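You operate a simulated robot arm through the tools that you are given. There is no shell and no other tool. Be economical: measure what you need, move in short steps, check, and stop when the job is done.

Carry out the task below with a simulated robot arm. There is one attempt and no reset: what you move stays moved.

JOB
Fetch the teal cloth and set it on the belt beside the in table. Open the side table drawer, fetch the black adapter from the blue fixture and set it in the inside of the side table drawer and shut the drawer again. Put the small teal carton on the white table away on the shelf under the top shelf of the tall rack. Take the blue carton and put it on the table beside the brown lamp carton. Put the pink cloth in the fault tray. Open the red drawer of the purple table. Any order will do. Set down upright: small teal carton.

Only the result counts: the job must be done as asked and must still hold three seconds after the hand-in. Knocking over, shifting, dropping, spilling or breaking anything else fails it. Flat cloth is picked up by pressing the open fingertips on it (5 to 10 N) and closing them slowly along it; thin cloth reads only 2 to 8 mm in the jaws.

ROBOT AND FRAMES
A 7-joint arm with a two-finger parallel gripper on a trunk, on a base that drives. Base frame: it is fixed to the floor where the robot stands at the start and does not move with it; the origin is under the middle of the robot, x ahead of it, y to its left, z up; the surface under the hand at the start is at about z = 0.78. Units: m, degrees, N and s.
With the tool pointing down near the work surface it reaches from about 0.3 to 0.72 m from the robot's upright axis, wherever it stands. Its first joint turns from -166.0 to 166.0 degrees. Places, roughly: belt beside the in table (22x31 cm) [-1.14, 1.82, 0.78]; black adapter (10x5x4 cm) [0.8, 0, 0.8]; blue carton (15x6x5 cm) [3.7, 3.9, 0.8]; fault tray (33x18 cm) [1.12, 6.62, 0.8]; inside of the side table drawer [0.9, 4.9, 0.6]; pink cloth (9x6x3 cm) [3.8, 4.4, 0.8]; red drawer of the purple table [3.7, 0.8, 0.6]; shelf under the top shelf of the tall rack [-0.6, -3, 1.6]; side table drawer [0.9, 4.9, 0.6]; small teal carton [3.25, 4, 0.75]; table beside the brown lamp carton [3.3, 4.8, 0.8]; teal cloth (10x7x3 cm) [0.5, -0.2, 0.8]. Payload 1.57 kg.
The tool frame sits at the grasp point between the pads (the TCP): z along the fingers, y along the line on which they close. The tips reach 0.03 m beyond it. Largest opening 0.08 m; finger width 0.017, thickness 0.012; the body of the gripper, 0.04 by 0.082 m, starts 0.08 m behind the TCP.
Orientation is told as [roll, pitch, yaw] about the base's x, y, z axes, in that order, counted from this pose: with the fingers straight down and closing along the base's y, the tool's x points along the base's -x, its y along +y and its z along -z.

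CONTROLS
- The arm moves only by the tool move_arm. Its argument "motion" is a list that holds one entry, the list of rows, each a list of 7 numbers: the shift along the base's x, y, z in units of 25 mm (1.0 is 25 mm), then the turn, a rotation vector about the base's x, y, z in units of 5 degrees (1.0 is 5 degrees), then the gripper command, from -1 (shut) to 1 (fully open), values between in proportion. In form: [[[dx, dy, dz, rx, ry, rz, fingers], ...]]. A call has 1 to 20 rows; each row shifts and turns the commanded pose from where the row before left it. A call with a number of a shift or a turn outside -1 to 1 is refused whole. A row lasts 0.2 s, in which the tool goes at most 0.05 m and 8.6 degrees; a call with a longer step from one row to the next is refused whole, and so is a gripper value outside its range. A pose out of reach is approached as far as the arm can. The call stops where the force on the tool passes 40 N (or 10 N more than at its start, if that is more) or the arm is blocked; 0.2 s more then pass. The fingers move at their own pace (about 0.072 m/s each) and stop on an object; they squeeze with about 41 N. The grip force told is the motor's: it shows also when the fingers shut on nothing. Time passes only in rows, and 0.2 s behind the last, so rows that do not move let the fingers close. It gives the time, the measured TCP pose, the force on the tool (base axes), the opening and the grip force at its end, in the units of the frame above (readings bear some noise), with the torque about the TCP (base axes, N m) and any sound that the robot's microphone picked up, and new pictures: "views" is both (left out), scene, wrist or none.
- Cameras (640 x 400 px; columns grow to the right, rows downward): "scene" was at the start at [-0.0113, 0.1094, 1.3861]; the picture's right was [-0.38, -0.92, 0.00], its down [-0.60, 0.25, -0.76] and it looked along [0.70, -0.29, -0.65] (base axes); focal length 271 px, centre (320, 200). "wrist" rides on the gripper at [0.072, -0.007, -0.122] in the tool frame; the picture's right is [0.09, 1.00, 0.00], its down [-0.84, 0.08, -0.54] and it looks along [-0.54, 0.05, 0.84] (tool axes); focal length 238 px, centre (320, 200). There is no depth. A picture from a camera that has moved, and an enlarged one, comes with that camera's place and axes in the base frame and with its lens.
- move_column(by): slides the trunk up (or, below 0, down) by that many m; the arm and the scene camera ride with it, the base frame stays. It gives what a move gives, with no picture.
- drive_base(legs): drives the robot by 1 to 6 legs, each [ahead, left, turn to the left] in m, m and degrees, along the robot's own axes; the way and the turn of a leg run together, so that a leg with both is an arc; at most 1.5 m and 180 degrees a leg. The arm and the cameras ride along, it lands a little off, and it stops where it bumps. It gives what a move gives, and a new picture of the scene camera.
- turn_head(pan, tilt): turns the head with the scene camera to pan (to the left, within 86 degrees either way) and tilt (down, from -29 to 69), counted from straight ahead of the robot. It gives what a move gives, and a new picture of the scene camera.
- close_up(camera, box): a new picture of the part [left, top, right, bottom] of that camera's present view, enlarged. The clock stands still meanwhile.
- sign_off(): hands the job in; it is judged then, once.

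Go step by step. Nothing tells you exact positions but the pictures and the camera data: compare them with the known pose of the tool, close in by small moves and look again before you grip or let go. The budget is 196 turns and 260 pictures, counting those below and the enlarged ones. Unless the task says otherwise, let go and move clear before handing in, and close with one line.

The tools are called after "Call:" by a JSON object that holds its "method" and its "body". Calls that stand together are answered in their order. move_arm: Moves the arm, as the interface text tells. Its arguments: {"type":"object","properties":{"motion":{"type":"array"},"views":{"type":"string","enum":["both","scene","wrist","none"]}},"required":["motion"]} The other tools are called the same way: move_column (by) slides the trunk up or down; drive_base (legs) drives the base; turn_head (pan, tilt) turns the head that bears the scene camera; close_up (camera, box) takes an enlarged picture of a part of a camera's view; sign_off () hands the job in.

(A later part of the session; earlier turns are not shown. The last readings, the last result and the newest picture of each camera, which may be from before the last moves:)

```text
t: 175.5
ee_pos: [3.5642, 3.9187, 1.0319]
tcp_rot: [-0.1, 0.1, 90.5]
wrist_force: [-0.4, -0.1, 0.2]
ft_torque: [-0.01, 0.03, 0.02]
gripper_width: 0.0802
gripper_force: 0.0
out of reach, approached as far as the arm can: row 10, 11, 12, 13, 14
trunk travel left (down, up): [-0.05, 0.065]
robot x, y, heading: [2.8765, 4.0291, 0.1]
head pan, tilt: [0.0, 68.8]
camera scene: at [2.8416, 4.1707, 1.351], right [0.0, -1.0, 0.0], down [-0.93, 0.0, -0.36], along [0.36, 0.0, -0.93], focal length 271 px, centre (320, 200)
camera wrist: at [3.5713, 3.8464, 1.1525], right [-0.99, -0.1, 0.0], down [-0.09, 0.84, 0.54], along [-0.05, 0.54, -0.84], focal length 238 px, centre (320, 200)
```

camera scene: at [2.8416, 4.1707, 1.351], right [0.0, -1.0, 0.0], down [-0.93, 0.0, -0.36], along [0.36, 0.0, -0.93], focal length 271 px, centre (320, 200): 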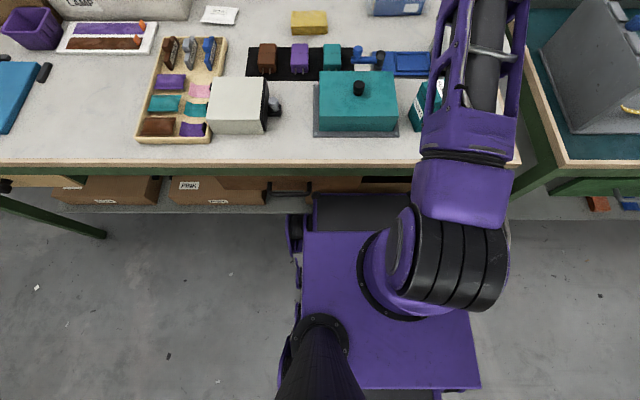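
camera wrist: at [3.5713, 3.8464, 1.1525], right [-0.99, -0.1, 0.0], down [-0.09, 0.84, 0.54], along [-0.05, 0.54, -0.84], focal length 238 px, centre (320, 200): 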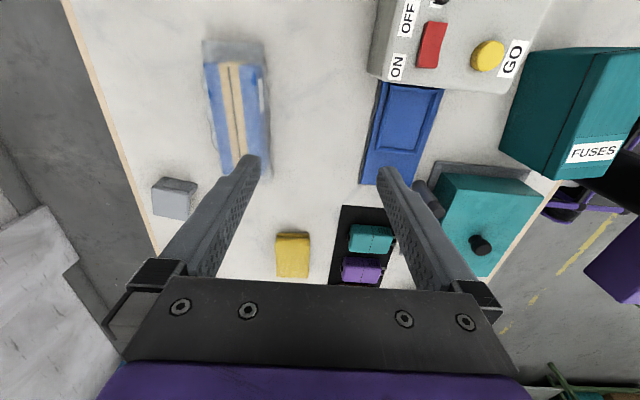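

Tool-down reach ends at x ≈ 3.56 here, while the carton is at (3.68, 3.93). I'll lower the trunk and tilt the tool forward to gain reach.

Call:
{"method": "move_column", "body": {"by": -0.045}}

Call:
{"method": "move_arm", "body": {"motion": [[[0.3, 0, -0.5, 0, -1, 0, 1], [0.3, 0, -0.5, 0, -1, 0, 1], [0.3, 0, -0.5, 0, -1, 0, 1], [0.3, 0, -0.5, 0, -1, 0, 1], [0, 0, 0, 0, 0, 0, 1], [0, 0, 0, 0, 0, 0, 1]]]}}

```text
t: 176.4
ee_pos: [3.5645, 3.9192, 0.9876]
tcp_rot: [-0.2, 0.0, 90.6]
wrist_force: [0.3, 0.2, -1.1]
ft_torque: [0.01, 0.0, 0.01]
gripper_width: 0.0799
gripper_force: 0.2
trunk travel left (down, up): [-0.005, 0.11]
robot x, y, heading: [2.8722, 4.0282, 0.4]
head pan, tilt: [0.0, 68.8]
```

```text
t: 177.8
ee_pos: [3.5957, 3.9188, 0.937]
tcp_rot: [-20.2, 0.2, 90.5]
wrist_force: [-0.3, 0.8, -0.7]
ft_torque: [-0.03, 0.01, -0.02]
gripper_width: 0.0802
gripper_force: 0.0
trunk travel left (down, up): [-0.005, 0.11]
robot x, y, heading: [2.8789, 4.029, 0.4]
head pan, tilt: [0.0, 68.8]
camera scene: at [2.8416, 4.1707, 1.306], right [0.0, -1.0, 0.0], down [-0.93, 0.0, -0.36], along [0.36, 0.0, -0.93], focal length 271 px, centre (320, 200)
camera wrist: at [3.5603, 3.8461, 1.0526], right [-0.93, -0.1, -0.34], down [-0.27, 0.84, 0.48], along [0.24, 0.54, -0.81], focal length 238 px, centre (320, 200)
```

scene: 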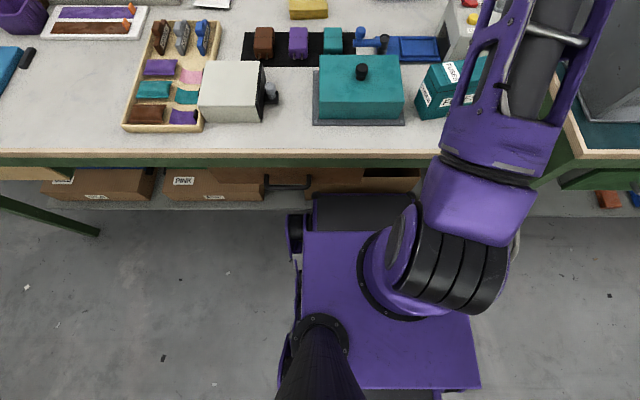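
wrist: 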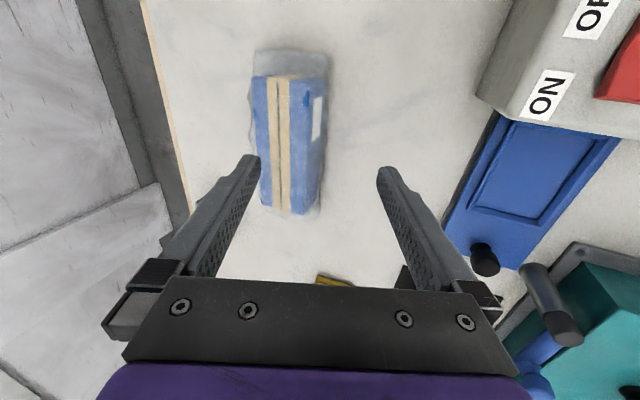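

Tilting works. I'll continue toward the carton at about (3.68, 3.945), staying above it.

Call:
{"method": "move_arm", "body": {"motion": [[[0.7, 0.2, -0.2, 0, 0, 0, 1], [0.7, 0.2, -0.2, 0, 0, 0, 1], [0.7, 0.2, -0.2, 0, 0, 0, 1], [0.7, 0.2, -0.2, 0, 0, 0, 1], [0.7, 0.2, -0.2, 0, 0, 0, 1], [0, 0, 0, 0, 0, 0, 1], [0, 0, 0, 0, 0, 0, 1]]], "views": "wrist"}}

```text
t: 179.4
ee_pos: [3.6657, 3.9407, 0.9141]
tcp_rot: [-20.0, 0.3, 90.6]
wrist_force: [0.4, 0.6, -0.2]
ft_torque: [-0.01, 0.0, 0.01]
gripper_width: 0.0801
gripper_force: 0.1
out of reach, approached as far as the arm can: row 5
trunk travel left (down, up): [-0.005, 0.11]
robot x, y, heading: [2.8781, 4.0277, 0.2]
head pan, tilt: [0.0, 68.8]
camera wrist: at [3.6303, 3.8686, 1.0297], right [-0.93, -0.1, -0.34], down [-0.27, 0.84, 0.48], along [0.24, 0.54, -0.81], focal length 238 px, centre (320, 200)
```

wrist: 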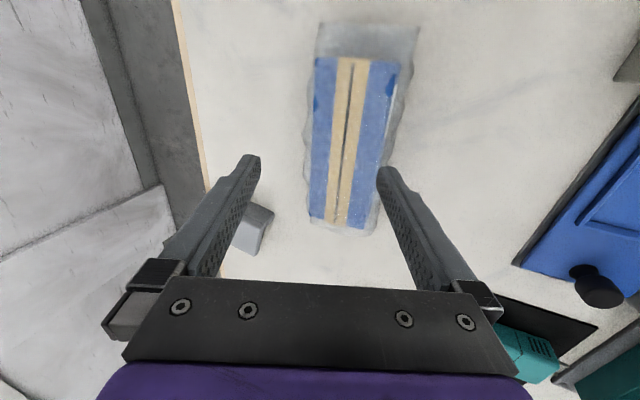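

Reach just about works, but gripping at a 20° tilt is marginal. Standing sideways to the table lets the arm axis get closer, so I'll retract, back off, and turn to face +y.

Call:
{"method": "move_arm", "body": {"motion": [[[-0.3, 0, 1, 0, 1, 0, 1], [-0.3, 0, 1, 0, 1, 0, 1], [-0.5, 0, 1, 0, 1, 0, 1], [-1, 0, 0.5, 0, 1, 0, 1], [-1, 0, 0.3, 0, 0, 0, 1], [-1, 0, 0, 0, 0, 0, 1], [-1, 0, 0, 0, 0, 0, 1], [-1, 0, 0, 0, 0, 0, 1], [-1, 0, 0, 0, 0, 0, 1], [-1, 0, 0, 0, 0, 0, 1], [-1, 0, 0, 0, 0, 0, 1], [-1, 0, 0, 0, 0, 0, 1], [-1, 0, 0, 0, 0, 0, 1], [-1, 0, 0, 0, 0, 0, 1], [-1, 0, 0, 0, 0, 0, 1], [-1, 0, 0, 0, 0, 0, 1]]], "views": "none"}}

Call:
{"method": "drive_base", "body": {"legs": [[-0.5, 0, 0], [0, 0, 90], [0, -0.25, 0]]}}

Call:
{"method": "turn_head", "body": {"pan": -86, "tilt": 60}}

```text
t: 182.8
ee_pos: [3.2647, 3.9388, 0.9909]
tcp_rot: [-0.1, 0.1, 90.5]
wrist_force: [0.1, 0.3, -0.5]
ft_torque: [-0.01, -0.01, 0.0]
gripper_width: 0.0801
gripper_force: 0.1
out of reach, approached as far as the arm can: row 1, 2, 3
trunk travel left (down, up): [-0.005, 0.11]
robot x, y, heading: [2.8737, 4.0309, 0.2]
head pan, tilt: [0.0, 68.8]
```

```text
t: 192.1
ee_pos: [2.735, 4.4003, 0.9898]
tcp_rot: [0.0, 0.2, 178.2]
wrist_force: [0.5, -0.5, 0.1]
ft_torque: [0.02, 0.01, 0.01]
gripper_width: 0.0799
gripper_force: 0.0
trunk travel left (down, up): [-0.005, 0.11]
robot x, y, heading: [2.6312, 4.0152, 87.8]
head pan, tilt: [0.0, 68.8]
camera scene: at [2.4893, 3.9875, 1.306], right [1.0, -0.04, 0.0], down [-0.03, -0.93, -0.36], along [0.01, 0.36, -0.93], focal length 271 px, centre (320, 200)
```

scene: 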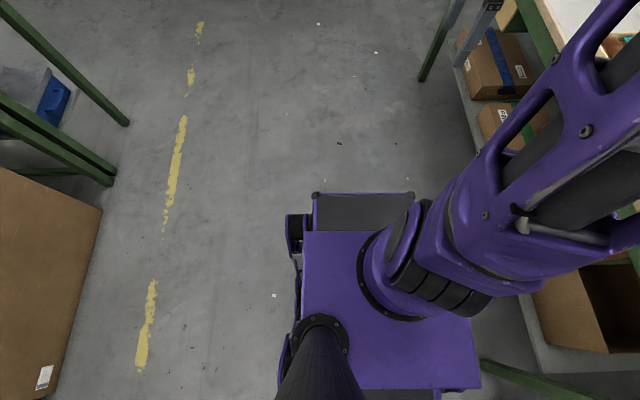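

```text
t: 193.7
ee_pos: [2.7343, 4.4007, 0.991]
tcp_rot: [0.0, 0.1, 178.3]
wrist_force: [0.0, -0.2, 0.3]
ft_torque: [0.01, -0.02, 0.0]
gripper_width: 0.0799
gripper_force: 0.0
trunk travel left (down, up): [-0.005, 0.11]
robot x, y, heading: [2.6288, 4.0166, 88.0]
head pan, tilt: [-85.9, 60.0]
camera scene: at [2.5538, 3.9339, 1.3154], right [0.03, -1.0, 0.0], down [-0.87, -0.03, -0.5], along [0.5, 0.02, -0.87], focal length 271 px, centre (320, 200)
```

scene: 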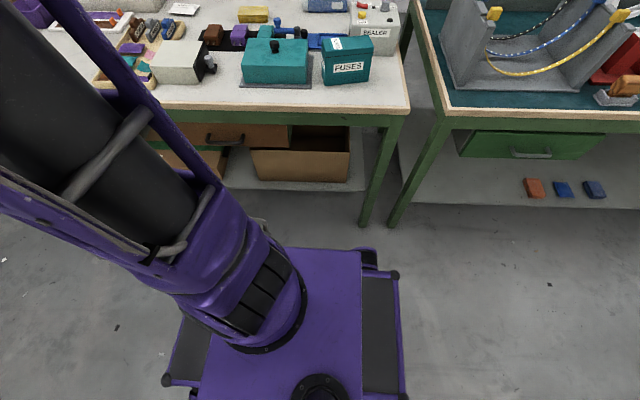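

There's clear space to the table edge. I'll strafe right close to it, staying clear of the legs.

Call:
{"method": "drive_base", "body": {"legs": [[-0.05, -0.29, 2]]}}

```text
t: 196.7
ee_pos: [2.9786, 4.3557, 0.9905]
tcp_rot: [-0.1, 0.1, 179.5]
wrist_force: [-0.1, 0.5, 0.0]
ft_torque: [-0.01, 0.0, 0.01]
gripper_width: 0.08
gripper_force: 0.0
trunk travel left (down, up): [-0.005, 0.11]
robot x, y, heading: [2.8833, 3.967, 89.1]
head pan, tilt: [-85.9, 60.0]
stopped in leg 1: the robot was blocked; the commanded pose is now the measured one
camera scene: at [2.8082, 3.8852, 1.3154], right [0.06, -1.0, 0.0], down [-0.86, -0.05, -0.5], along [0.5, 0.03, -0.87], focal length 271 px, centre (320, 200)
```

scene: 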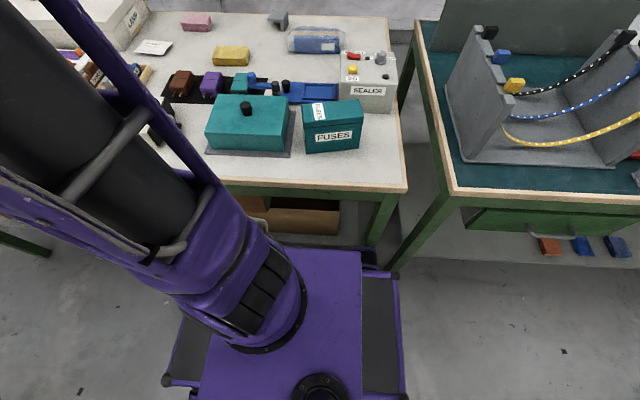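

Blocked at x = 2.883: the base's rear corner sits against the table leg near y ≈ 3.72. I'll ease off, go forward past the leg, and then strafe in between the legs.

Call:
{"method": "drive_base", "body": {"legs": [[0, 0.06, 0.9], [0.14, 0, 0], [0, -0.1, 0]]}}

```text
t: 200.1
ee_pos: [3.0137, 4.5014, 0.9902]
tcp_rot: [-0.1, 0.1, -179.5]
wrist_force: [0.1, -0.1, -0.1]
ft_torque: [0.0, 0.03, 0.01]
gripper_width: 0.0801
gripper_force: 0.1
trunk travel left (down, up): [-0.005, 0.11]
robot x, y, heading: [2.9265, 4.1142, 90.4]
head pan, tilt: [-85.9, 60.0]
camera scene: at [2.8511, 4.0292, 1.3154], right [0.08, -1.0, 0.0], down [-0.86, -0.07, -0.5], along [0.5, 0.04, -0.87], focal length 271 px, centre (320, 200)
```

scene: 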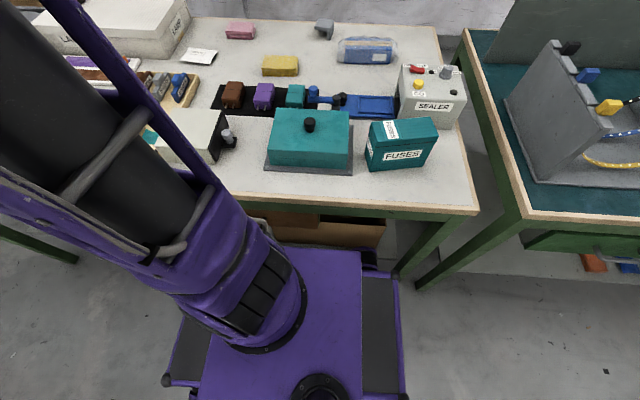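

The robot is now at x = 2.927. I'll swing the arm to the right, over the table toward the blue carton.

Call:
{"method": "move_arm", "body": {"motion": [[[0.97, -0.57, 0.17, 0, 0, -0.64, 1], [0.97, -0.57, 0.17, 0, 0, -0.64, 1], [0.97, -0.57, 0.17, 0, 0, -0.64, 1], [0.97, -0.57, 0.17, 0, 0, -0.64, 1], [0.97, -0.57, 0.17, 0, 0, -0.64, 1], [0.97, -0.57, 0.17, 0, 0, -0.64, 1], [0.97, -0.57, 0.17, 0, 0, -0.64, 1], [0.97, -0.57, 0.17, 0, 0, -0.64, 1], [0.97, -0.57, 0.17, 0, 0, -0.64, 1], [0.97, -0.57, 0.17, 0, 0, -0.64, 1], [0.97, -0.57, 0.17, 0, 0, -0.64, 1], [0.97, -0.57, 0.17, 0, 0, -0.64, 1], [0.97, -0.57, 0.17, 0, 0, -0.64, 1], [0.97, -0.57, 0.17, 0, 0, -0.64, 1]]], "views": "none"}}

Call:
{"method": "move_arm", "body": {"motion": [[[0.57, -0.94, 0, 0, 0, -0.64, 1], [0.57, -0.94, 0, 0, 0, -0.64, 1], [0.57, -0.94, 0, 0, 0, -0.64, 1], [0.57, -0.94, 0, 0, 0, -0.64, 1], [0.57, -0.94, 0, 0, 0, -0.64, 1], [0.57, -0.94, 0, 0, 0, -0.64, 1], [0.57, -0.94, 0, 0, 0, -0.64, 1], [0.57, -0.94, 0, 0, 0, -0.64, 1], [0.57, -0.94, 0, 0, 0, -0.64, 1], [0.57, -0.94, 0, 0, 0, -0.64, 1], [0.57, -0.94, 0, 0, 0, -0.64, 1], [0.57, -0.94, 0, 0, 0, -0.64, 1], [0.57, -0.94, 0, 0, 0, -0.64, 1], [0.57, -0.94, 0, 0, 0, -0.64, 1], [0, 0, 0, 0, 0, 0, 1]]]}}

```text
t: 203.1
ee_pos: [3.354, 4.3036, 1.0505]
tcp_rot: [0.0, 0.1, 135.7]
wrist_force: [-0.7, -0.4, -0.1]
ft_torque: [0.0, -0.01, 0.01]
gripper_width: 0.0801
gripper_force: 0.0
trunk travel left (down, up): [-0.005, 0.11]
robot x, y, heading: [2.9235, 4.1142, 90.2]
head pan, tilt: [-85.9, 60.0]
```

```text
t: 206.3
ee_pos: [3.5522, 3.9741, 1.0458]
tcp_rot: [0.0, 0.1, 91.0]
wrist_force: [0.4, -0.4, -0.6]
ft_torque: [-0.02, -0.01, -0.03]
gripper_width: 0.08
gripper_force: 0.0
trunk travel left (down, up): [-0.005, 0.11]
robot x, y, heading: [2.9252, 4.1147, 90.4]
head pan, tilt: [-85.9, 60.0]
camera scene: at [2.8512, 4.0291, 1.3154], right [0.08, -1.0, 0.0], down [-0.86, -0.07, -0.5], along [0.5, 0.04, -0.87], focal length 271 px, centre (320, 200)
camera wrist: at [3.5585, 3.9021, 1.166], right [-0.99, -0.11, 0.0], down [-0.09, 0.84, 0.54], along [-0.06, 0.54, -0.84], focal length 238 px, centre (320, 200)
```

scene: 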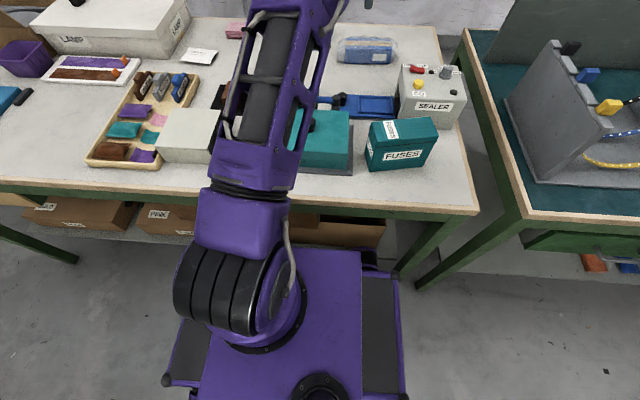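
wrist: 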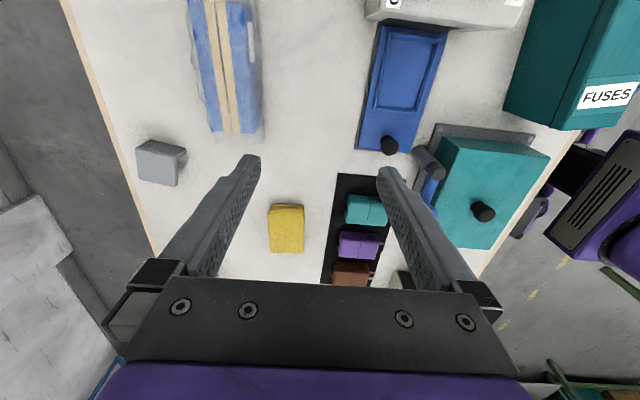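

Next I move above the carton with a 10° forward tilt.

Call:
{"method": "move_arm", "body": {"motion": [[[0.3, -0.14, -0.9, 0, -0.25, 0, 1], [0.4, -0.14, -0.9, 0, -0.25, 0, 1], [0.5, -0.14, -0.8, 0, -0.25, 0, 1], [0.6, -0.14, -0.7, 0, -0.25, 0, 1], [0.7, -0.14, -0.6, 0, -0.25, 0, 1], [0.7, -0.14, -0.6, 0, -0.25, 0, 1], [0.7, -0.14, -0.5, 0, -0.25, 0, 1], [0.6, -0.14, -0.5, 0, -0.25, 0, 1], [0, 0, 0, 0, 0, 0, 1]]]}}

```text
t: 208.3
ee_pos: [3.6396, 3.9535, 0.9062]
tcp_rot: [-10.1, 0.2, 90.9]
wrist_force: [1.2, 0.3, 0.2]
ft_torque: [0.01, -0.01, 0.03]
gripper_width: 0.0798
gripper_force: 0.1
out of reach, approached as far as the arm can: row 6, 7, 8
trunk travel left (down, up): [-0.005, 0.11]
robot x, y, heading: [2.9227, 4.1127, 90.4]
head pan, tilt: [-85.9, 60.0]
camera scene: at [2.8511, 4.0292, 1.3154], right [0.08, -1.0, 0.0], down [-0.86, -0.07, -0.5], along [0.5, 0.04, -0.87], focal length 271 px, centre (320, 200)
camera wrist: at [3.6248, 3.8819, 1.0266], right [-0.98, -0.11, -0.17], down [-0.18, 0.84, 0.52], along [0.09, 0.54, -0.84], focal length 238 px, centre (320, 200)
```

scene: 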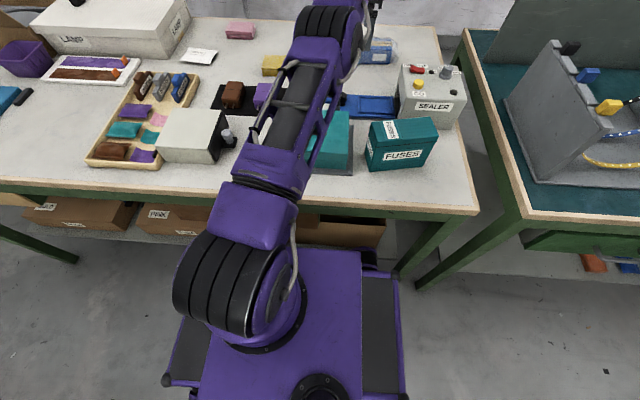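
wrist: 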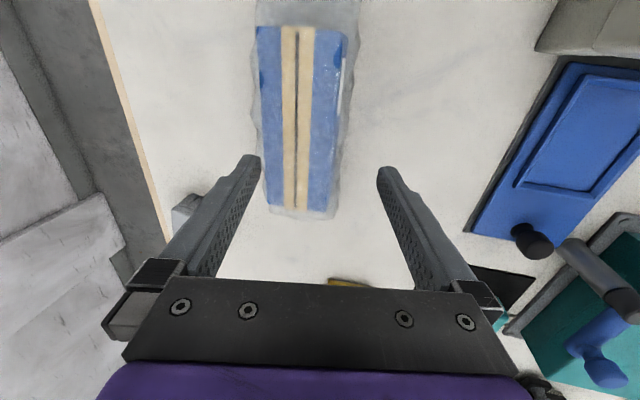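

The carton's centre is (3.672, 3.942) and the arm is just short at low tilt. I'll nudge the base a bit closer.

Call:
{"method": "drive_base", "body": {"legs": [[-0.045, -0.02, 0]]}}

Call:
{"method": "move_arm", "body": {"motion": [[[0.3, 0.4, -0.3, 0, 0.25, 0, 1], [0.3, 0.4, -0.3, 0, 0.25, 0, 1], [0.3, 0.4, -0.3, 0, 0.25, 0, 1], [0, 0, 0, 0, 0, 0, 1]]], "views": "wrist"}}

```text
t: 209.3
ee_pos: [3.6571, 3.9287, 0.9074]
tcp_rot: [-10.0, 0.2, 90.9]
wrist_force: [-0.1, -0.6, -0.2]
ft_torque: [0.03, -0.01, 0.01]
gripper_width: 0.0798
gripper_force: 0.1
trunk travel left (down, up): [-0.005, 0.11]
robot x, y, heading: [2.942, 4.0832, 90.3]
head pan, tilt: [-85.9, 60.0]
camera scene: at [2.8699, 4.004, 1.3154], right [0.08, -1.0, 0.0], down [-0.86, -0.07, -0.5], along [0.5, 0.04, -0.87], focal length 271 px, centre (320, 200)
```

scene: 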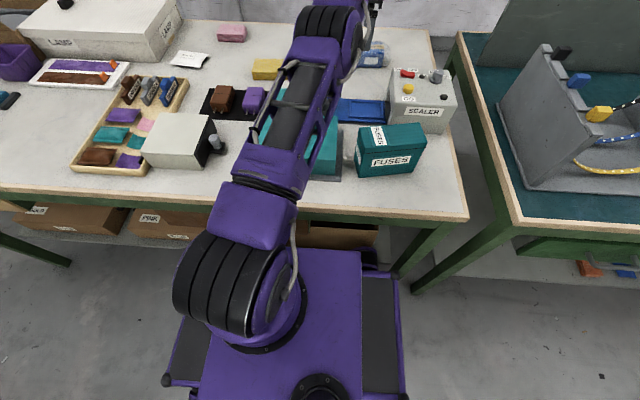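

```text
t: 210.3
ee_pos: [3.6527, 3.9587, 0.8828]
tcp_rot: [-6.3, 0.1, 90.9]
wrist_force: [0.4, -0.3, 0.0]
ft_torque: [0.05, 0.0, 0.05]
gripper_width: 0.08
gripper_force: 0.1
out of reach, approached as far as the arm can: row 1, 2, 3
trunk travel left (down, up): [-0.005, 0.11]
robot x, y, heading: [2.9444, 4.0845, 90.4]
head pan, tilt: [-85.9, 60.0]
camera wrist: at [3.6463, 3.8853, 1.0043], right [-0.99, -0.11, -0.11], down [-0.15, 0.84, 0.53], along [0.03, 0.54, -0.84], focal length 238 px, centre (320, 200)
```

wrist: 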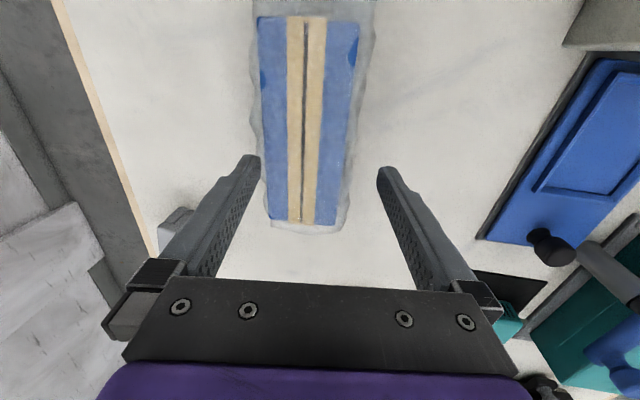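

I need about 2 cm more in x. I'll add a little tilt and see whether x = 3.67 is reached before going down.

Call:
{"method": "move_arm", "body": {"motion": [[[0.3, 0.1, -0.1, 0, -0.4, 0, 1], [0.3, 0.1, -0.1, 0, -0.3, 0, 1], [0.3, 0, -0.1, 0, 0, 0, 1], [0, 0, 0, 0, 0, 0, 1]]], "views": "wrist"}}

```text
t: 211.3
ee_pos: [3.67, 3.9647, 0.8757]
tcp_rot: [-9.7, 0.2, 90.9]
wrist_force: [-1.0, -0.2, 0.3]
ft_torque: [0.02, 0.02, -0.01]
gripper_width: 0.0799
gripper_force: 0.0
out of reach, approached as far as the arm can: row 3
trunk travel left (down, up): [-0.005, 0.11]
robot x, y, heading: [2.9425, 4.0836, 90.2]
head pan, tilt: [-85.9, 60.0]
camera wrist: at [3.6561, 3.8919, 0.9958], right [-0.98, -0.11, -0.17], down [-0.18, 0.84, 0.52], along [0.09, 0.54, -0.84], focal length 238 px, centre (320, 200)
```

wrist: 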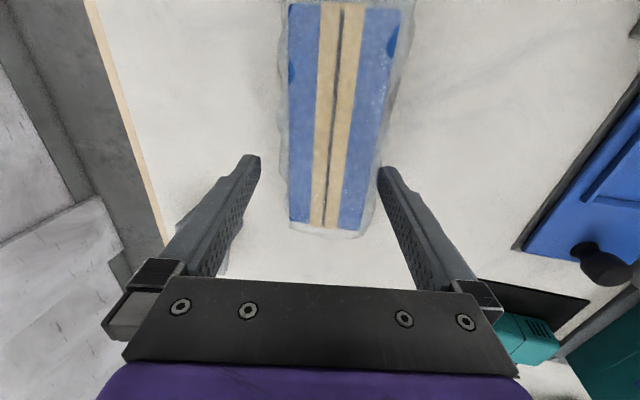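

The carton is turned about 4.5°. I'll match its yaw, go down a little and check the straddle.

Call:
{"method": "move_arm", "body": {"motion": [[[-0.1, 0, 0, 0, 0, 0.8, 1], [0, 0, -0.3, 0, 0.1, 0, 1], [0, 0, -0.3, 0, 0.1, 0, 1], [0, 0, -0.3, 0, 0.1, 0, 1], [0, 0, -0.3, 0, 0, 0, 1], [0, 0, 0, 0, 0, 0, 1]]], "views": "wrist"}}

```text
t: 212.7
ee_pos: [3.6683, 3.9642, 0.8461]
tcp_rot: [-8.3, 0.1, 94.8]
wrist_force: [-0.5, -0.2, -1.1]
ft_torque: [-0.01, 0.02, 0.01]
gripper_width: 0.08
gripper_force: 0.1
trunk travel left (down, up): [-0.005, 0.11]
robot x, y, heading: [2.9407, 4.0879, 90.5]
head pan, tilt: [-85.9, 60.0]
camera wrist: at [3.6633, 3.8916, 0.9659], right [-0.97, -0.18, -0.14], down [-0.23, 0.82, 0.52], along [0.03, 0.54, -0.84], focal length 238 px, centre (320, 200)
```

wrist: 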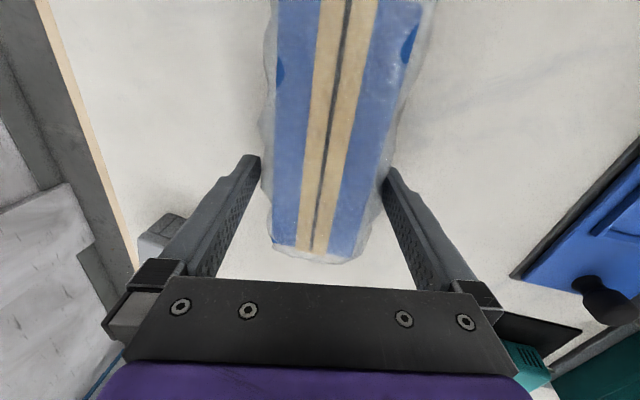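

It's well aligned now and straddled. I'll shift 3 mm toward the robot, go down 2 cm and close.

Call:
{"method": "move_arm", "body": {"motion": [[[-0.12, 0, -0.2, 0, 0, 0, 1], [0, 0, -0.3, 0, 0, 0, 1], [0, 0, -0.3, 0, 0, 0, 1], [0, 0, 0, 0, 0, 0, 0.5], [0, 0, 0, 0, 0, 0, 0], [0, 0, 0, 0, 0, 0, -0.5], [0, 0, 0, 0, 0, 0, -1], [0, 0, 0, 0, 0, 0, -1]]], "views": "wrist"}}

```text
t: 213.5
ee_pos: [3.6639, 3.9636, 0.8371]
tcp_rot: [-8.8, 0.5, 94.9]
wrist_force: [-7.7, 1.4, 14.4]
ft_torque: [0.1, 0.68, -0.1]
gripper_width: 0.0662
gripper_force: 3.2
trunk travel left (down, up): [-0.005, 0.11]
robot x, y, heading: [2.9422, 4.0893, 90.1]
head pan, tilt: [-85.9, 60.0]
stopped in row 4: the force on the tool passed its limit at 44 N (the readings are from after the stop); the commanded pose is now the measured one
camera wrist: at [3.6578, 3.8916, 0.9567], right [-0.97, -0.18, -0.15], down [-0.23, 0.82, 0.52], along [0.03, 0.54, -0.84], focal length 238 px, centre (320, 200)
```

wrist: 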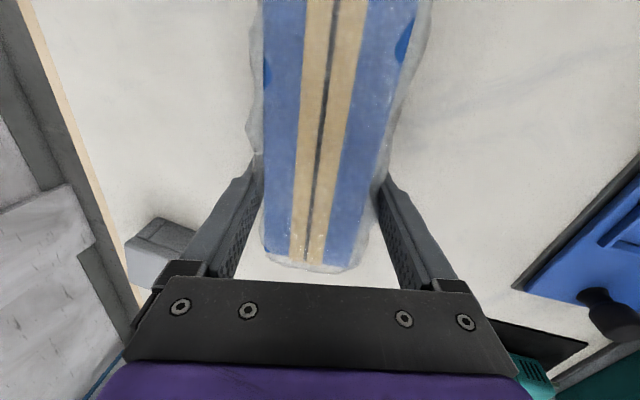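

The fingers appear to be beside the carton already. I'll close fully and read the width.

Call:
{"method": "move_arm", "body": {"motion": [[[0, 0, 0.04, 0, 0, 0, -0.4], [0, 0, 0, 0, 0, 0, -1], [0, 0, 0, 0, 0, 0, -1], [0, 0, 0, 0, 0, 0, -1]]], "views": "wrist"}}

```text
t: 214.5
ee_pos: [3.6642, 3.9639, 0.8364]
tcp_rot: [-8.9, 0.4, 94.9]
wrist_force: [-0.7, -2.1, 12.6]
ft_torque: [-0.1, 0.45, 0.02]
gripper_width: 0.0576
gripper_force: 40.9
trunk travel left (down, up): [-0.005, 0.11]
robot x, y, heading: [2.943, 4.0896, 90.3]
head pan, tilt: [-85.9, 60.0]
camera wrist: at [3.6576, 3.8915, 0.9561], right [-0.97, -0.18, -0.15], down [-0.23, 0.82, 0.52], along [0.03, 0.54, -0.84], focal length 238 px, centre (320, 200)
```

wrist: 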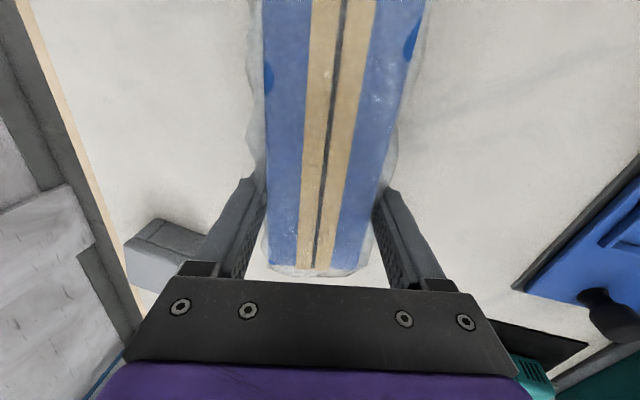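

It's gripped at 58 mm. I'll lift and draw the arm back toward the robot.

Call:
{"method": "move_arm", "body": {"motion": [[[0, 0, 0.4, 0, 0, 0, -1], [-0.1, 0, 0.6, 0, 0, 0, -1], [-0.3, 0, 1, 0, 0, 0, -1], [-0.4, 0, 1, 0, 0, 0, -1], [-0.6, 0, 1, 0, 0, 0, -1], [-0.8, 0, 1, 0, 0.4, 0, -1], [-0.8, 0, 1, 0, 0.4, 0, -1], [-0.9, 0.1, 1, 0, 0.4, 0, -1], [-1, 0.2, 1, 0, 0.4, 0, -1], [-1, 0.2, 0.5, 0, 0.2, 0, -1], [-1, 0.2, 0, 0, 0, 0, -1], [-1, 0.2, 0, 0, 0, 0, -1], [-1, 0.2, 0, 0, 0, 0, -1], [-1, 0.2, 0, 0, 0, 0, -1], [0, 0, 0, 0, 0, 0, -1]]]}}

```text
t: 217.7
ee_pos: [3.4176, 3.9967, 1.0463]
tcp_rot: [0.3, -0.4, 94.9]
wrist_force: [0.0, 0.0, -2.0]
ft_torque: [0.05, -0.01, -0.02]
gripper_width: 0.0577
gripper_force: 41.3
trunk travel left (down, up): [-0.005, 0.11]
robot x, y, heading: [2.9446, 4.0873, 90.3]
head pan, tilt: [-85.9, 60.0]
camera scene: at [2.8698, 4.0039, 1.3153], right [0.08, -1.0, 0.0], down [-0.86, -0.07, -0.5], along [0.5, 0.04, -0.87], focal length 271 px, centre (320, 200)
camera wrist: at [3.4312, 3.9245, 1.1662], right [-0.98, -0.18, 0.0], down [-0.15, 0.82, 0.55], along [-0.1, 0.54, -0.84], focal length 238 px, centre (320, 200)
```

scene: 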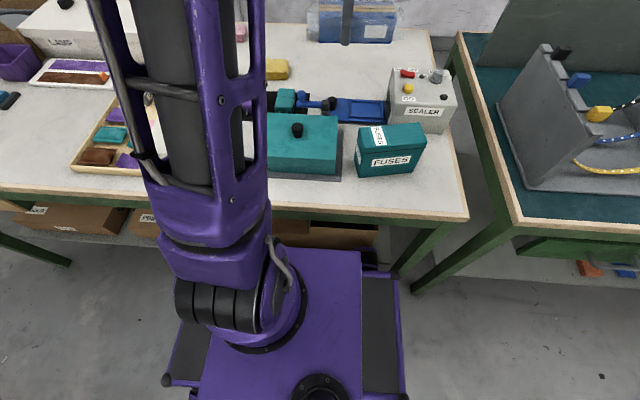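
wrist: 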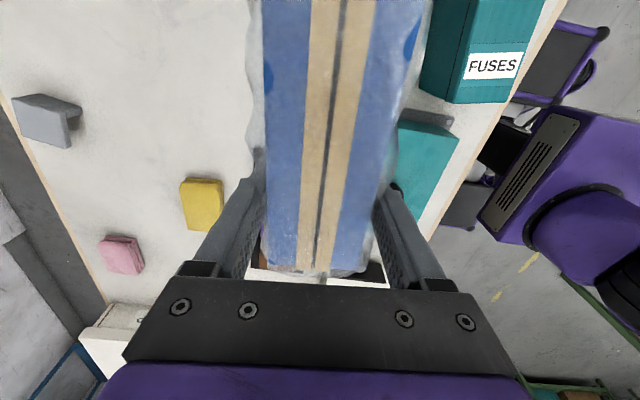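

The carton is held. The free spot beside the lamp carton is x 3.15–3.5, y 4.62–4.92. I'll drive along the table to it.

Call:
{"method": "drive_base", "body": {"legs": [[0, 0.04, 0], [0.65, 0, 0]]}}

Call:
{"method": "turn_head", "body": {"pan": -60, "tilt": 50}}

```text
t: 222.1
ee_pos: [3.3766, 4.6438, 1.0455]
tcp_rot: [0.3, -0.4, 94.1]
wrist_force: [-0.7, -0.3, -1.4]
ft_torque: [0.06, -0.02, 0.01]
gripper_width: 0.0576
gripper_force: 41.0
trunk travel left (down, up): [-0.005, 0.11]
robot x, y, heading: [2.8973, 4.7441, 89.7]
head pan, tilt: [-85.9, 60.0]
camera scene: at [2.8284, 4.6591, 1.3154], right [0.06, -1.0, 0.0], down [-0.86, -0.05, -0.5], along [0.5, 0.03, -0.87], focal length 271 px, centre (320, 200)
```

scene: 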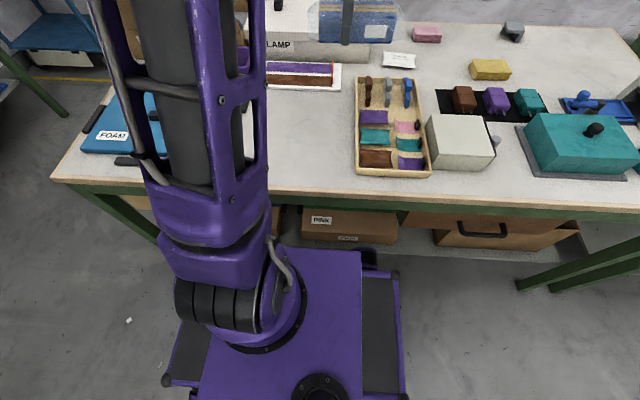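

```text
t: 223.0
ee_pos: [3.3762, 4.644, 1.0457]
tcp_rot: [0.3, -0.3, 94.1]
wrist_force: [-0.3, -0.7, -2.3]
ft_torque: [0.0, -0.01, 0.01]
gripper_width: 0.0575
gripper_force: 41.1
trunk travel left (down, up): [-0.005, 0.11]
robot x, y, heading: [2.8995, 4.7449, 89.5]
head pan, tilt: [-60.0, 50.0]
camera scene: at [2.829, 4.6929, 1.3279], right [0.49, -0.87, 0.0], down [-0.67, -0.38, -0.64], along [0.56, 0.32, -0.77], focal length 271 px, centre (320, 200)
```

scene: 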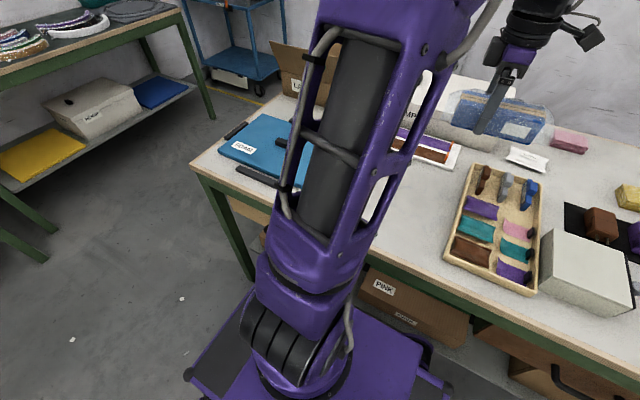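

I'll move over the free spot, restore the 9° tilt so the carton lies flat, and go down near the surface.

Call:
{"method": "move_arm", "body": {"motion": [[[-0.28, 0.73, -0.3, 0, -0.22, 0, -1], [-0.28, 0.73, -0.5, 0, -0.22, 0, -1], [-0.28, 0.73, -0.7, 0, -0.22, 0, -1], [-0.28, 0.73, -0.8, 0, -0.22, 0, -1], [-0.28, 0.73, -0.9, 0, -0.22, 0, -1], [-0.28, 0.73, -0.9, 0, -0.22, 0, -1], [-0.28, 0.73, -1, 0, -0.22, 0, -1], [-0.28, 0.73, -1, 0, -0.22, 0, -1], [0, 0, -0.7, 0, 0, 0, -1], [0, 0, 0, 0, 0, 0, -1]]]}}

```text
t: 225.2
ee_pos: [3.321, 4.7895, 0.8749]
tcp_rot: [-8.6, 0.1, 94.2]
wrist_force: [-0.6, 0.2, -1.1]
ft_torque: [0.05, -0.03, 0.01]
gripper_width: 0.0578
gripper_force: 41.1
trunk travel left (down, up): [-0.005, 0.11]
robot x, y, heading: [2.8999, 4.7435, 89.4]
head pan, tilt: [-60.0, 50.0]
camera scene: at [2.8289, 4.693, 1.3279], right [0.49, -0.87, 0.0], down [-0.67, -0.38, -0.64], along [0.56, 0.32, -0.77], focal length 271 px, centre (320, 200)
camera wrist: at [3.314, 4.7168, 0.9947], right [-0.98, -0.16, -0.15], down [-0.22, 0.83, 0.52], along [0.04, 0.54, -0.84], focal length 238 px, centre (320, 200)
```

scene: 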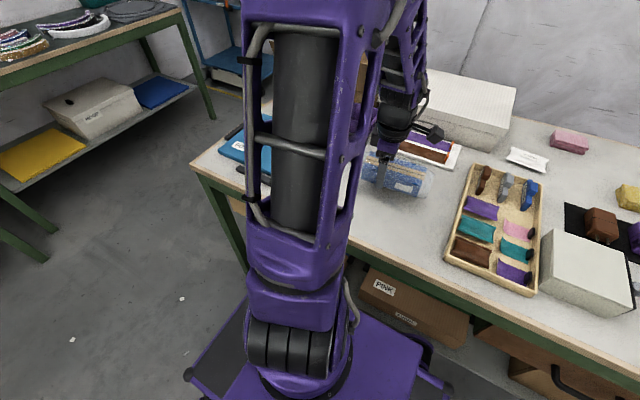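
wrist: 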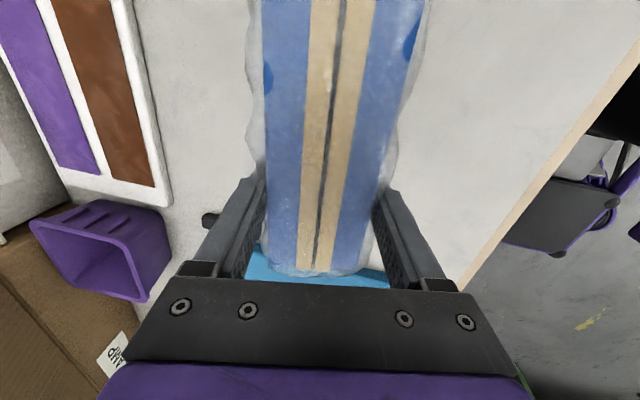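

It's clear of the foam board. I'll lower to contact.

Call:
{"method": "move_arm", "body": {"motion": [[[0, -0.4, -0.4, 0, 0, 0, -1], [0, 0, -0.4, 0, 0, 0, -1], [0, 0, -0.3, 0, 0, 0, -1], [0, 0, -0.3, 0, 0, 0, -1], [0, 0, 0, 0, 0, 0, -1]]], "views": "none"}}

```text
t: 226.4
ee_pos: [3.3216, 4.7806, 0.8405]
tcp_rot: [-8.5, 0.1, 94.1]
wrist_force: [0.5, 0.1, -2.2]
ft_torque: [0.07, 0.02, -0.03]
gripper_width: 0.0575
gripper_force: 41.1
trunk travel left (down, up): [-0.005, 0.11]
robot x, y, heading: [2.9006, 4.743, 89.5]
head pan, tilt: [-60.0, 50.0]
```

Call:
{"method": "move_arm", "body": {"motion": [[[0, 0, -0.1, 0, 0, 0, -1], [0, 0, -0.08, 0, 0, 0, -1], [0, 0, 0, 0, 0, 0, -1]]], "views": "none"}}

```text
t: 227.2
ee_pos: [3.3209, 4.7798, 0.8365]
tcp_rot: [-8.3, 0.3, 94.1]
wrist_force: [-0.3, -1.4, -1.9]
ft_torque: [0.03, 0.02, -0.01]
gripper_width: 0.0574
gripper_force: 41.1
trunk travel left (down, up): [-0.005, 0.11]
robot x, y, heading: [2.9046, 4.7422, 89.6]
head pan, tilt: [-60.0, 50.0]
```

Call:
{"method": "move_arm", "body": {"motion": [[[0, 0, -0.06, 0, 0, 0, -1], [0, 0, -0.06, 0, 0, 0, -1], [0, 0, -0.06, 0, 0, 0, -1], [0, 0, 0, 0, 0, 0, -1]]], "views": "none"}}

```text
t: 228.0
ee_pos: [3.3215, 4.7797, 0.8364]
tcp_rot: [-8.8, 0.2, 94.1]
wrist_force: [-10.3, -0.5, 26.0]
ft_torque: [-0.69, 1.21, -0.12]
gripper_width: 0.0577
gripper_force: 41.2
trunk travel left (down, up): [-0.005, 0.11]
robot x, y, heading: [2.8984, 4.7412, 89.3]
head pan, tilt: [-60.0, 50.0]
stopped in row 4: the force on the tool passed its limit at 43 N (the readings are from after the stop); the commanded pose is now the measured one
```

It's on the table. I'll release and rise.

Call:
{"method": "move_arm", "body": {"motion": [[[0, 0, 0.04, 0, 0, 0, 0], [0, 0, 0, 0, 0, 0, 0.6], [0, 0, 0, 0, 0, 0, 1], [0, 0, 0, 0, 0, 0, 1], [0, 0, 0.4, 0, 0, 0, 1], [0, 0, 0.6, 0, 0, 0, 1], [0, 0, 1, 0, 0.3, 0, 1], [0, 0, 1, 0, 0.4, 0, 1], [0, 0, 1, 0, 0.5, 0, 1], [0, 0, 1, 0, 0.5, 0, 1], [0, 0, 1, 0, 0, 0, 1], [0, 0, 1, 0, 0, 0, 1], [0, 0, 1, 0, 0, 0, 1], [0, 0, 1, 0, 0, 0, 1], [0, 0, 0, 0, 0, 0, 1]]]}}

```text
t: 231.2
ee_pos: [3.3228, 4.781, 1.0614]
tcp_rot: [-0.2, -0.4, 94.1]
wrist_force: [-0.2, -0.5, 0.3]
ft_torque: [-0.01, 0.02, 0.01]
gripper_width: 0.0798
gripper_force: 0.1
trunk travel left (down, up): [-0.005, 0.11]
robot x, y, heading: [2.9032, 4.7441, 89.6]
head pan, tilt: [-60.0, 50.0]
camera scene: at [2.8287, 4.6929, 1.3279], right [0.49, -0.87, 0.0], down [-0.67, -0.38, -0.64], along [0.56, 0.32, -0.77], focal length 271 px, centre (320, 200)
camera wrist: at [3.3339, 4.7079, 1.1805], right [-0.99, -0.16, 0.0], down [-0.14, 0.83, 0.55], along [-0.08, 0.54, -0.84], focal length 238 px, centre (320, 200)
```

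scene: 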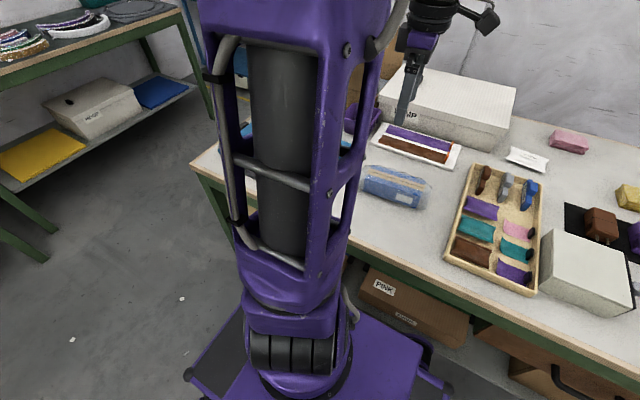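
wrist: 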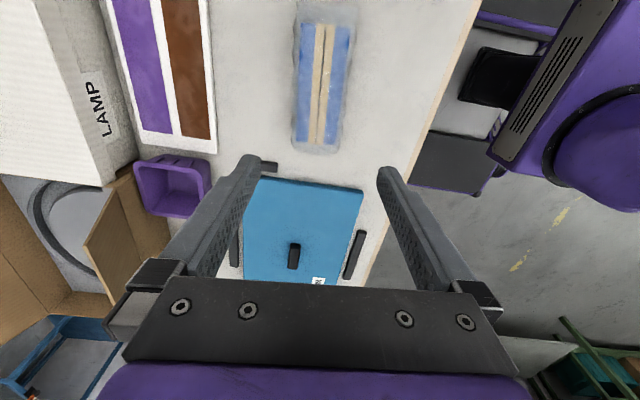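

The blue carton sits beside the lamp carton. Next is the pink cloth at about (3.80, 4.36), deep on the table. I'll go back along the table to face it.

Call:
{"method": "drive_base", "body": {"legs": [[-0.37, 0, 0.4], [0, -0.04, 0]]}}

Call:
{"method": "move_arm", "body": {"motion": [[[0.8, 0, 0, 0, 0, -0.8, 1], [0.8, 0, 0, 0, 0, 0, 1], [0.8, 0, 0, 0, 0, 0, 1], [0.8, 0, 0, 0, 0, 0, 1], [0.8, 0, 0, 0, 0, 0, 1], [0.8, 0, -0.4, 0, 0, 0, 1], [0.8, 0, -0.4, 0, 0, 0, 1], [0.8, 0, -0.4, 0, 0, 0, 1], [0, 0, 0, 0, 0, 0, 1]]]}}

```text
t: 234.3
ee_pos: [3.36, 4.4029, 1.0605]
tcp_rot: [-0.2, -0.4, 94.3]
wrist_force: [-0.3, -0.2, -0.7]
ft_torque: [-0.02, 0.0, 0.02]
gripper_width: 0.0799
gripper_force: 0.0
trunk travel left (down, up): [-0.005, 0.11]
robot x, y, heading: [2.9415, 4.3624, 89.8]
head pan, tilt: [-60.0, 50.0]
camera scene: at [2.8671, 4.3132, 1.3279], right [0.5, -0.87, 0.0], down [-0.67, -0.38, -0.64], along [0.56, 0.32, -0.77], focal length 271 px, centre (320, 200)
```

scene: 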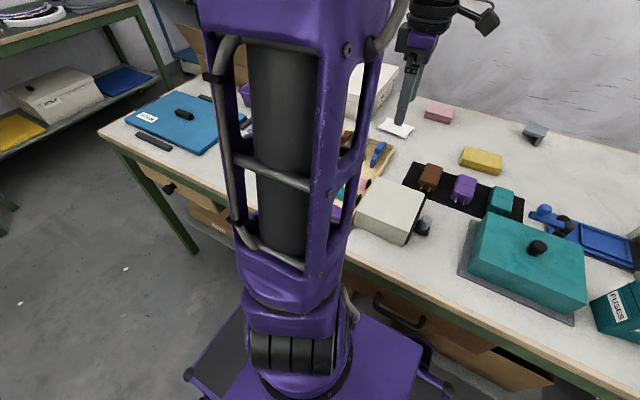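

```text
t: 236.3
ee_pos: [3.5224, 4.4052, 1.0299]
tcp_rot: [-0.3, -0.4, 90.2]
wrist_force: [-0.5, 0.5, 0.6]
ft_torque: [-0.01, 0.02, 0.01]
gripper_width: 0.08
gripper_force: 0.2
trunk travel left (down, up): [-0.005, 0.11]
robot x, y, heading: [2.9416, 4.3589, 89.8]
head pan, tilt: [-60.0, 50.0]
camera scene: at [2.8673, 4.3132, 1.3279], right [0.5, -0.87, 0.0], down [-0.67, -0.38, -0.64], along [0.56, 0.32, -0.77], focal length 271 px, centre (320, 200)
camera wrist: at [3.5281, 4.3302, 1.1493], right [-1.0, -0.1, -0.01], down [-0.08, 0.83, 0.55], along [-0.05, 0.55, -0.84], focal length 238 px, centre (320, 200)
```

scene: 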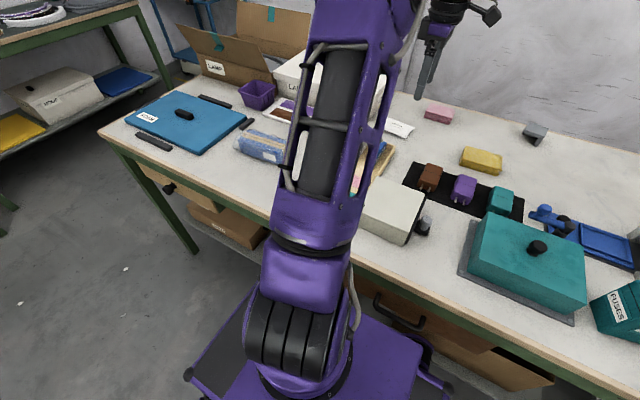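
wrist: 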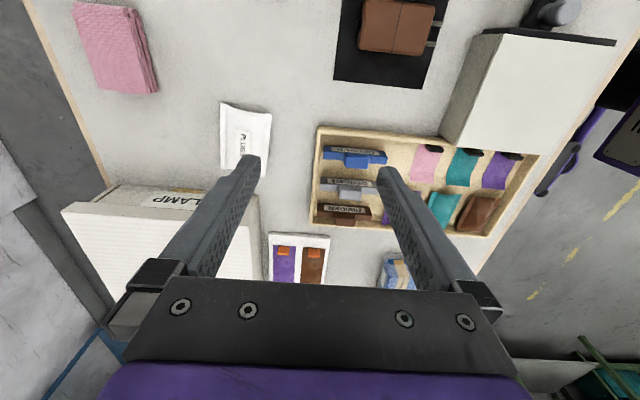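

The pink cloth spans x 3.74–3.81, y 4.32–4.41. Its centre is beyond a low-tilt grasp, so I'll press closed fingertips on its top with the tool tilted forward and draw it a few centimetres closer.

Call:
{"method": "move_arm", "body": {"motion": [[[0.7, -0.13, -0.2, 0, -0.75, 0, -1], [0.7, -0.13, -0.2, 0, -0.75, 0, -1], [0.7, -0.13, -0.3, 0, -0.75, 0, -1], [0.7, -0.13, -0.4, 0, -0.75, 0, -1], [0.7, -0.13, -0.4, 0, -0.75, 0, -1], [0.7, -0.13, -0.5, 0, -0.75, 0, -1], [0.7, -0.13, -0.5, 0, -0.75, 0, -1], [0.7, -0.13, -0.5, 0, -0.75, 0, -1], [0.7, -0.13, -0.5, 0, -0.75, 0, -1], [0.7, -0.13, -0.5, 0, -0.75, 0, -1], [0.7, -0.13, -0.5, 0, -0.75, 0, -1], [0.7, -0.13, -0.5, 0, -0.75, 0, -1], [0, 0, 0, 0, 0, 0, -1]]]}}

```text
t: 239.1
ee_pos: [3.73, 4.364, 0.9066]
tcp_rot: [-45.3, -0.1, 90.5]
wrist_force: [0.1, 0.2, 0.0]
ft_torque: [-0.01, -0.01, 0.01]
gripper_width: 0.0002
gripper_force: 21.3
trunk travel left (down, up): [-0.005, 0.11]
robot x, y, heading: [2.9409, 4.3632, 89.8]
head pan, tilt: [-60.0, 50.0]
camera scene: at [2.8672, 4.3132, 1.3279], right [0.5, -0.87, 0.0], down [-0.67, -0.38, -0.64], along [0.56, 0.32, -0.77], focal length 271 px, centre (320, 200)
camera wrist: at [3.6486, 4.2908, 0.9952], right [-0.7, -0.1, -0.71], down [-0.45, 0.83, 0.33], along [0.56, 0.55, -0.63], focal length 238 px, centre (320, 200)
```

scene: 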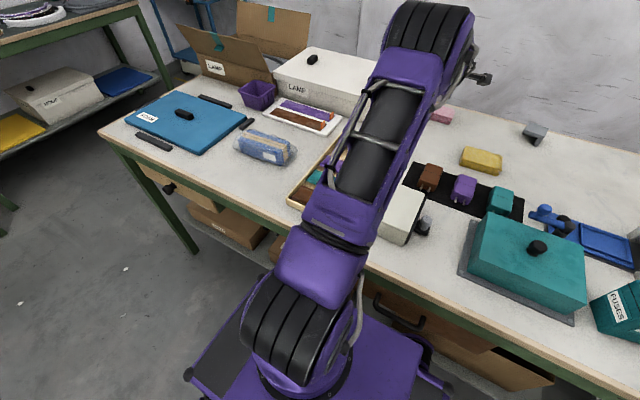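
wrist: 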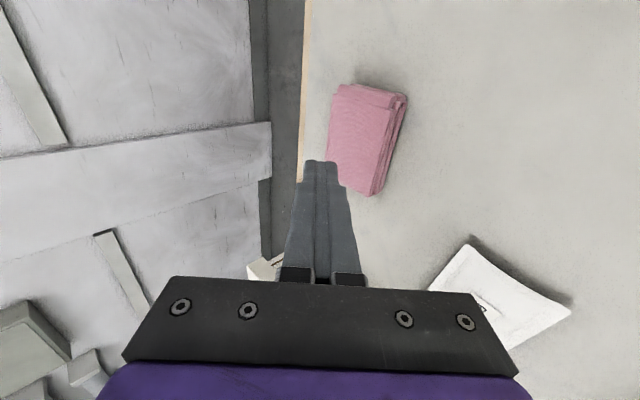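

The cloth is at (3.765, 4.36). I'll lower the fingertips onto its middle.

Call:
{"method": "move_arm", "body": {"motion": [[[0.3, -0.1, -0.8, 0, 0, 0, -1], [0.3, 0, -0.8, 0, 0, 0, -1], [0, 0, -0.8, 0, 0, 0, -1], [0, 0, -0.2, 0, 0, 0, -1], [0, 0, -0.12, 0, 0, 0, -1], [0, 0, 0, 0, 0, 0, -1]]], "views": "wrist"}}

```text
t: 240.2
ee_pos: [3.7518, 4.3625, 0.8552]
tcp_rot: [-47.1, 0.0, 90.5]
wrist_force: [0.3, -0.2, 14.3]
ft_torque: [0.0, -0.28, 0.0]
gripper_width: 0.0002
gripper_force: 21.3
trunk travel left (down, up): [-0.005, 0.11]
robot x, y, heading: [2.9389, 4.3654, 89.7]
head pan, tilt: [-60.0, 50.0]
stopped in row 5: the force on the tool passed its limit at 41 N (the readings are from after the stop); the commanded pose is now the measured one
camera wrist: at [3.6674, 4.2889, 0.941], right [-0.68, -0.1, -0.73], down [-0.46, 0.83, 0.31], along [0.58, 0.54, -0.61], focal length 238 px, centre (320, 200)
```

wrist: 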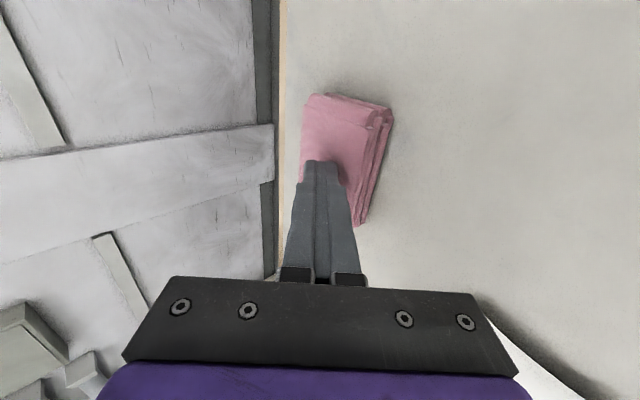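

The tips press on the cloth with about 14 N. I'll draw it toward the robot.

Call:
{"method": "move_arm", "body": {"motion": [[[-0.2, 0, 0, 0, 0, 0, -1], [-0.3, 0, 0, 0, 0, 0, -1], [-0.3, 0, 0, 0, 0, 0, -1], [-0.3, 0, 0, 0, 0, 0, -1], [-0.3, 0, 0, 0, 0, 0, -1], [0, 0, 0, 0, 0, 0, -1]]], "views": "wrist"}}

```text
t: 241.6
ee_pos: [3.7167, 4.3625, 0.8534]
tcp_rot: [-47.0, 0.1, 90.5]
wrist_force: [5.3, 0.2, 24.3]
ft_torque: [0.02, -0.52, 0.01]
gripper_width: 0.0
gripper_force: 21.7
trunk travel left (down, up): [-0.005, 0.11]
robot x, y, heading: [2.9422, 4.3679, 89.7]
head pan, tilt: [-60.0, 50.0]
camera wrist: at [3.6321, 4.2891, 0.9404], right [-0.68, -0.1, -0.73], down [-0.46, 0.83, 0.31], along [0.58, 0.55, -0.61], focal length 238 px, centre (320, 200)
```

wrist: 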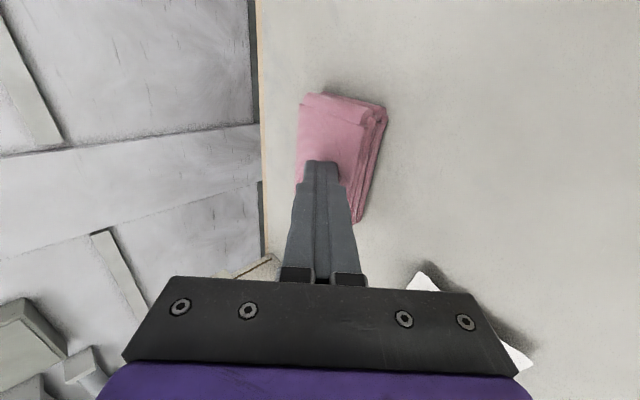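

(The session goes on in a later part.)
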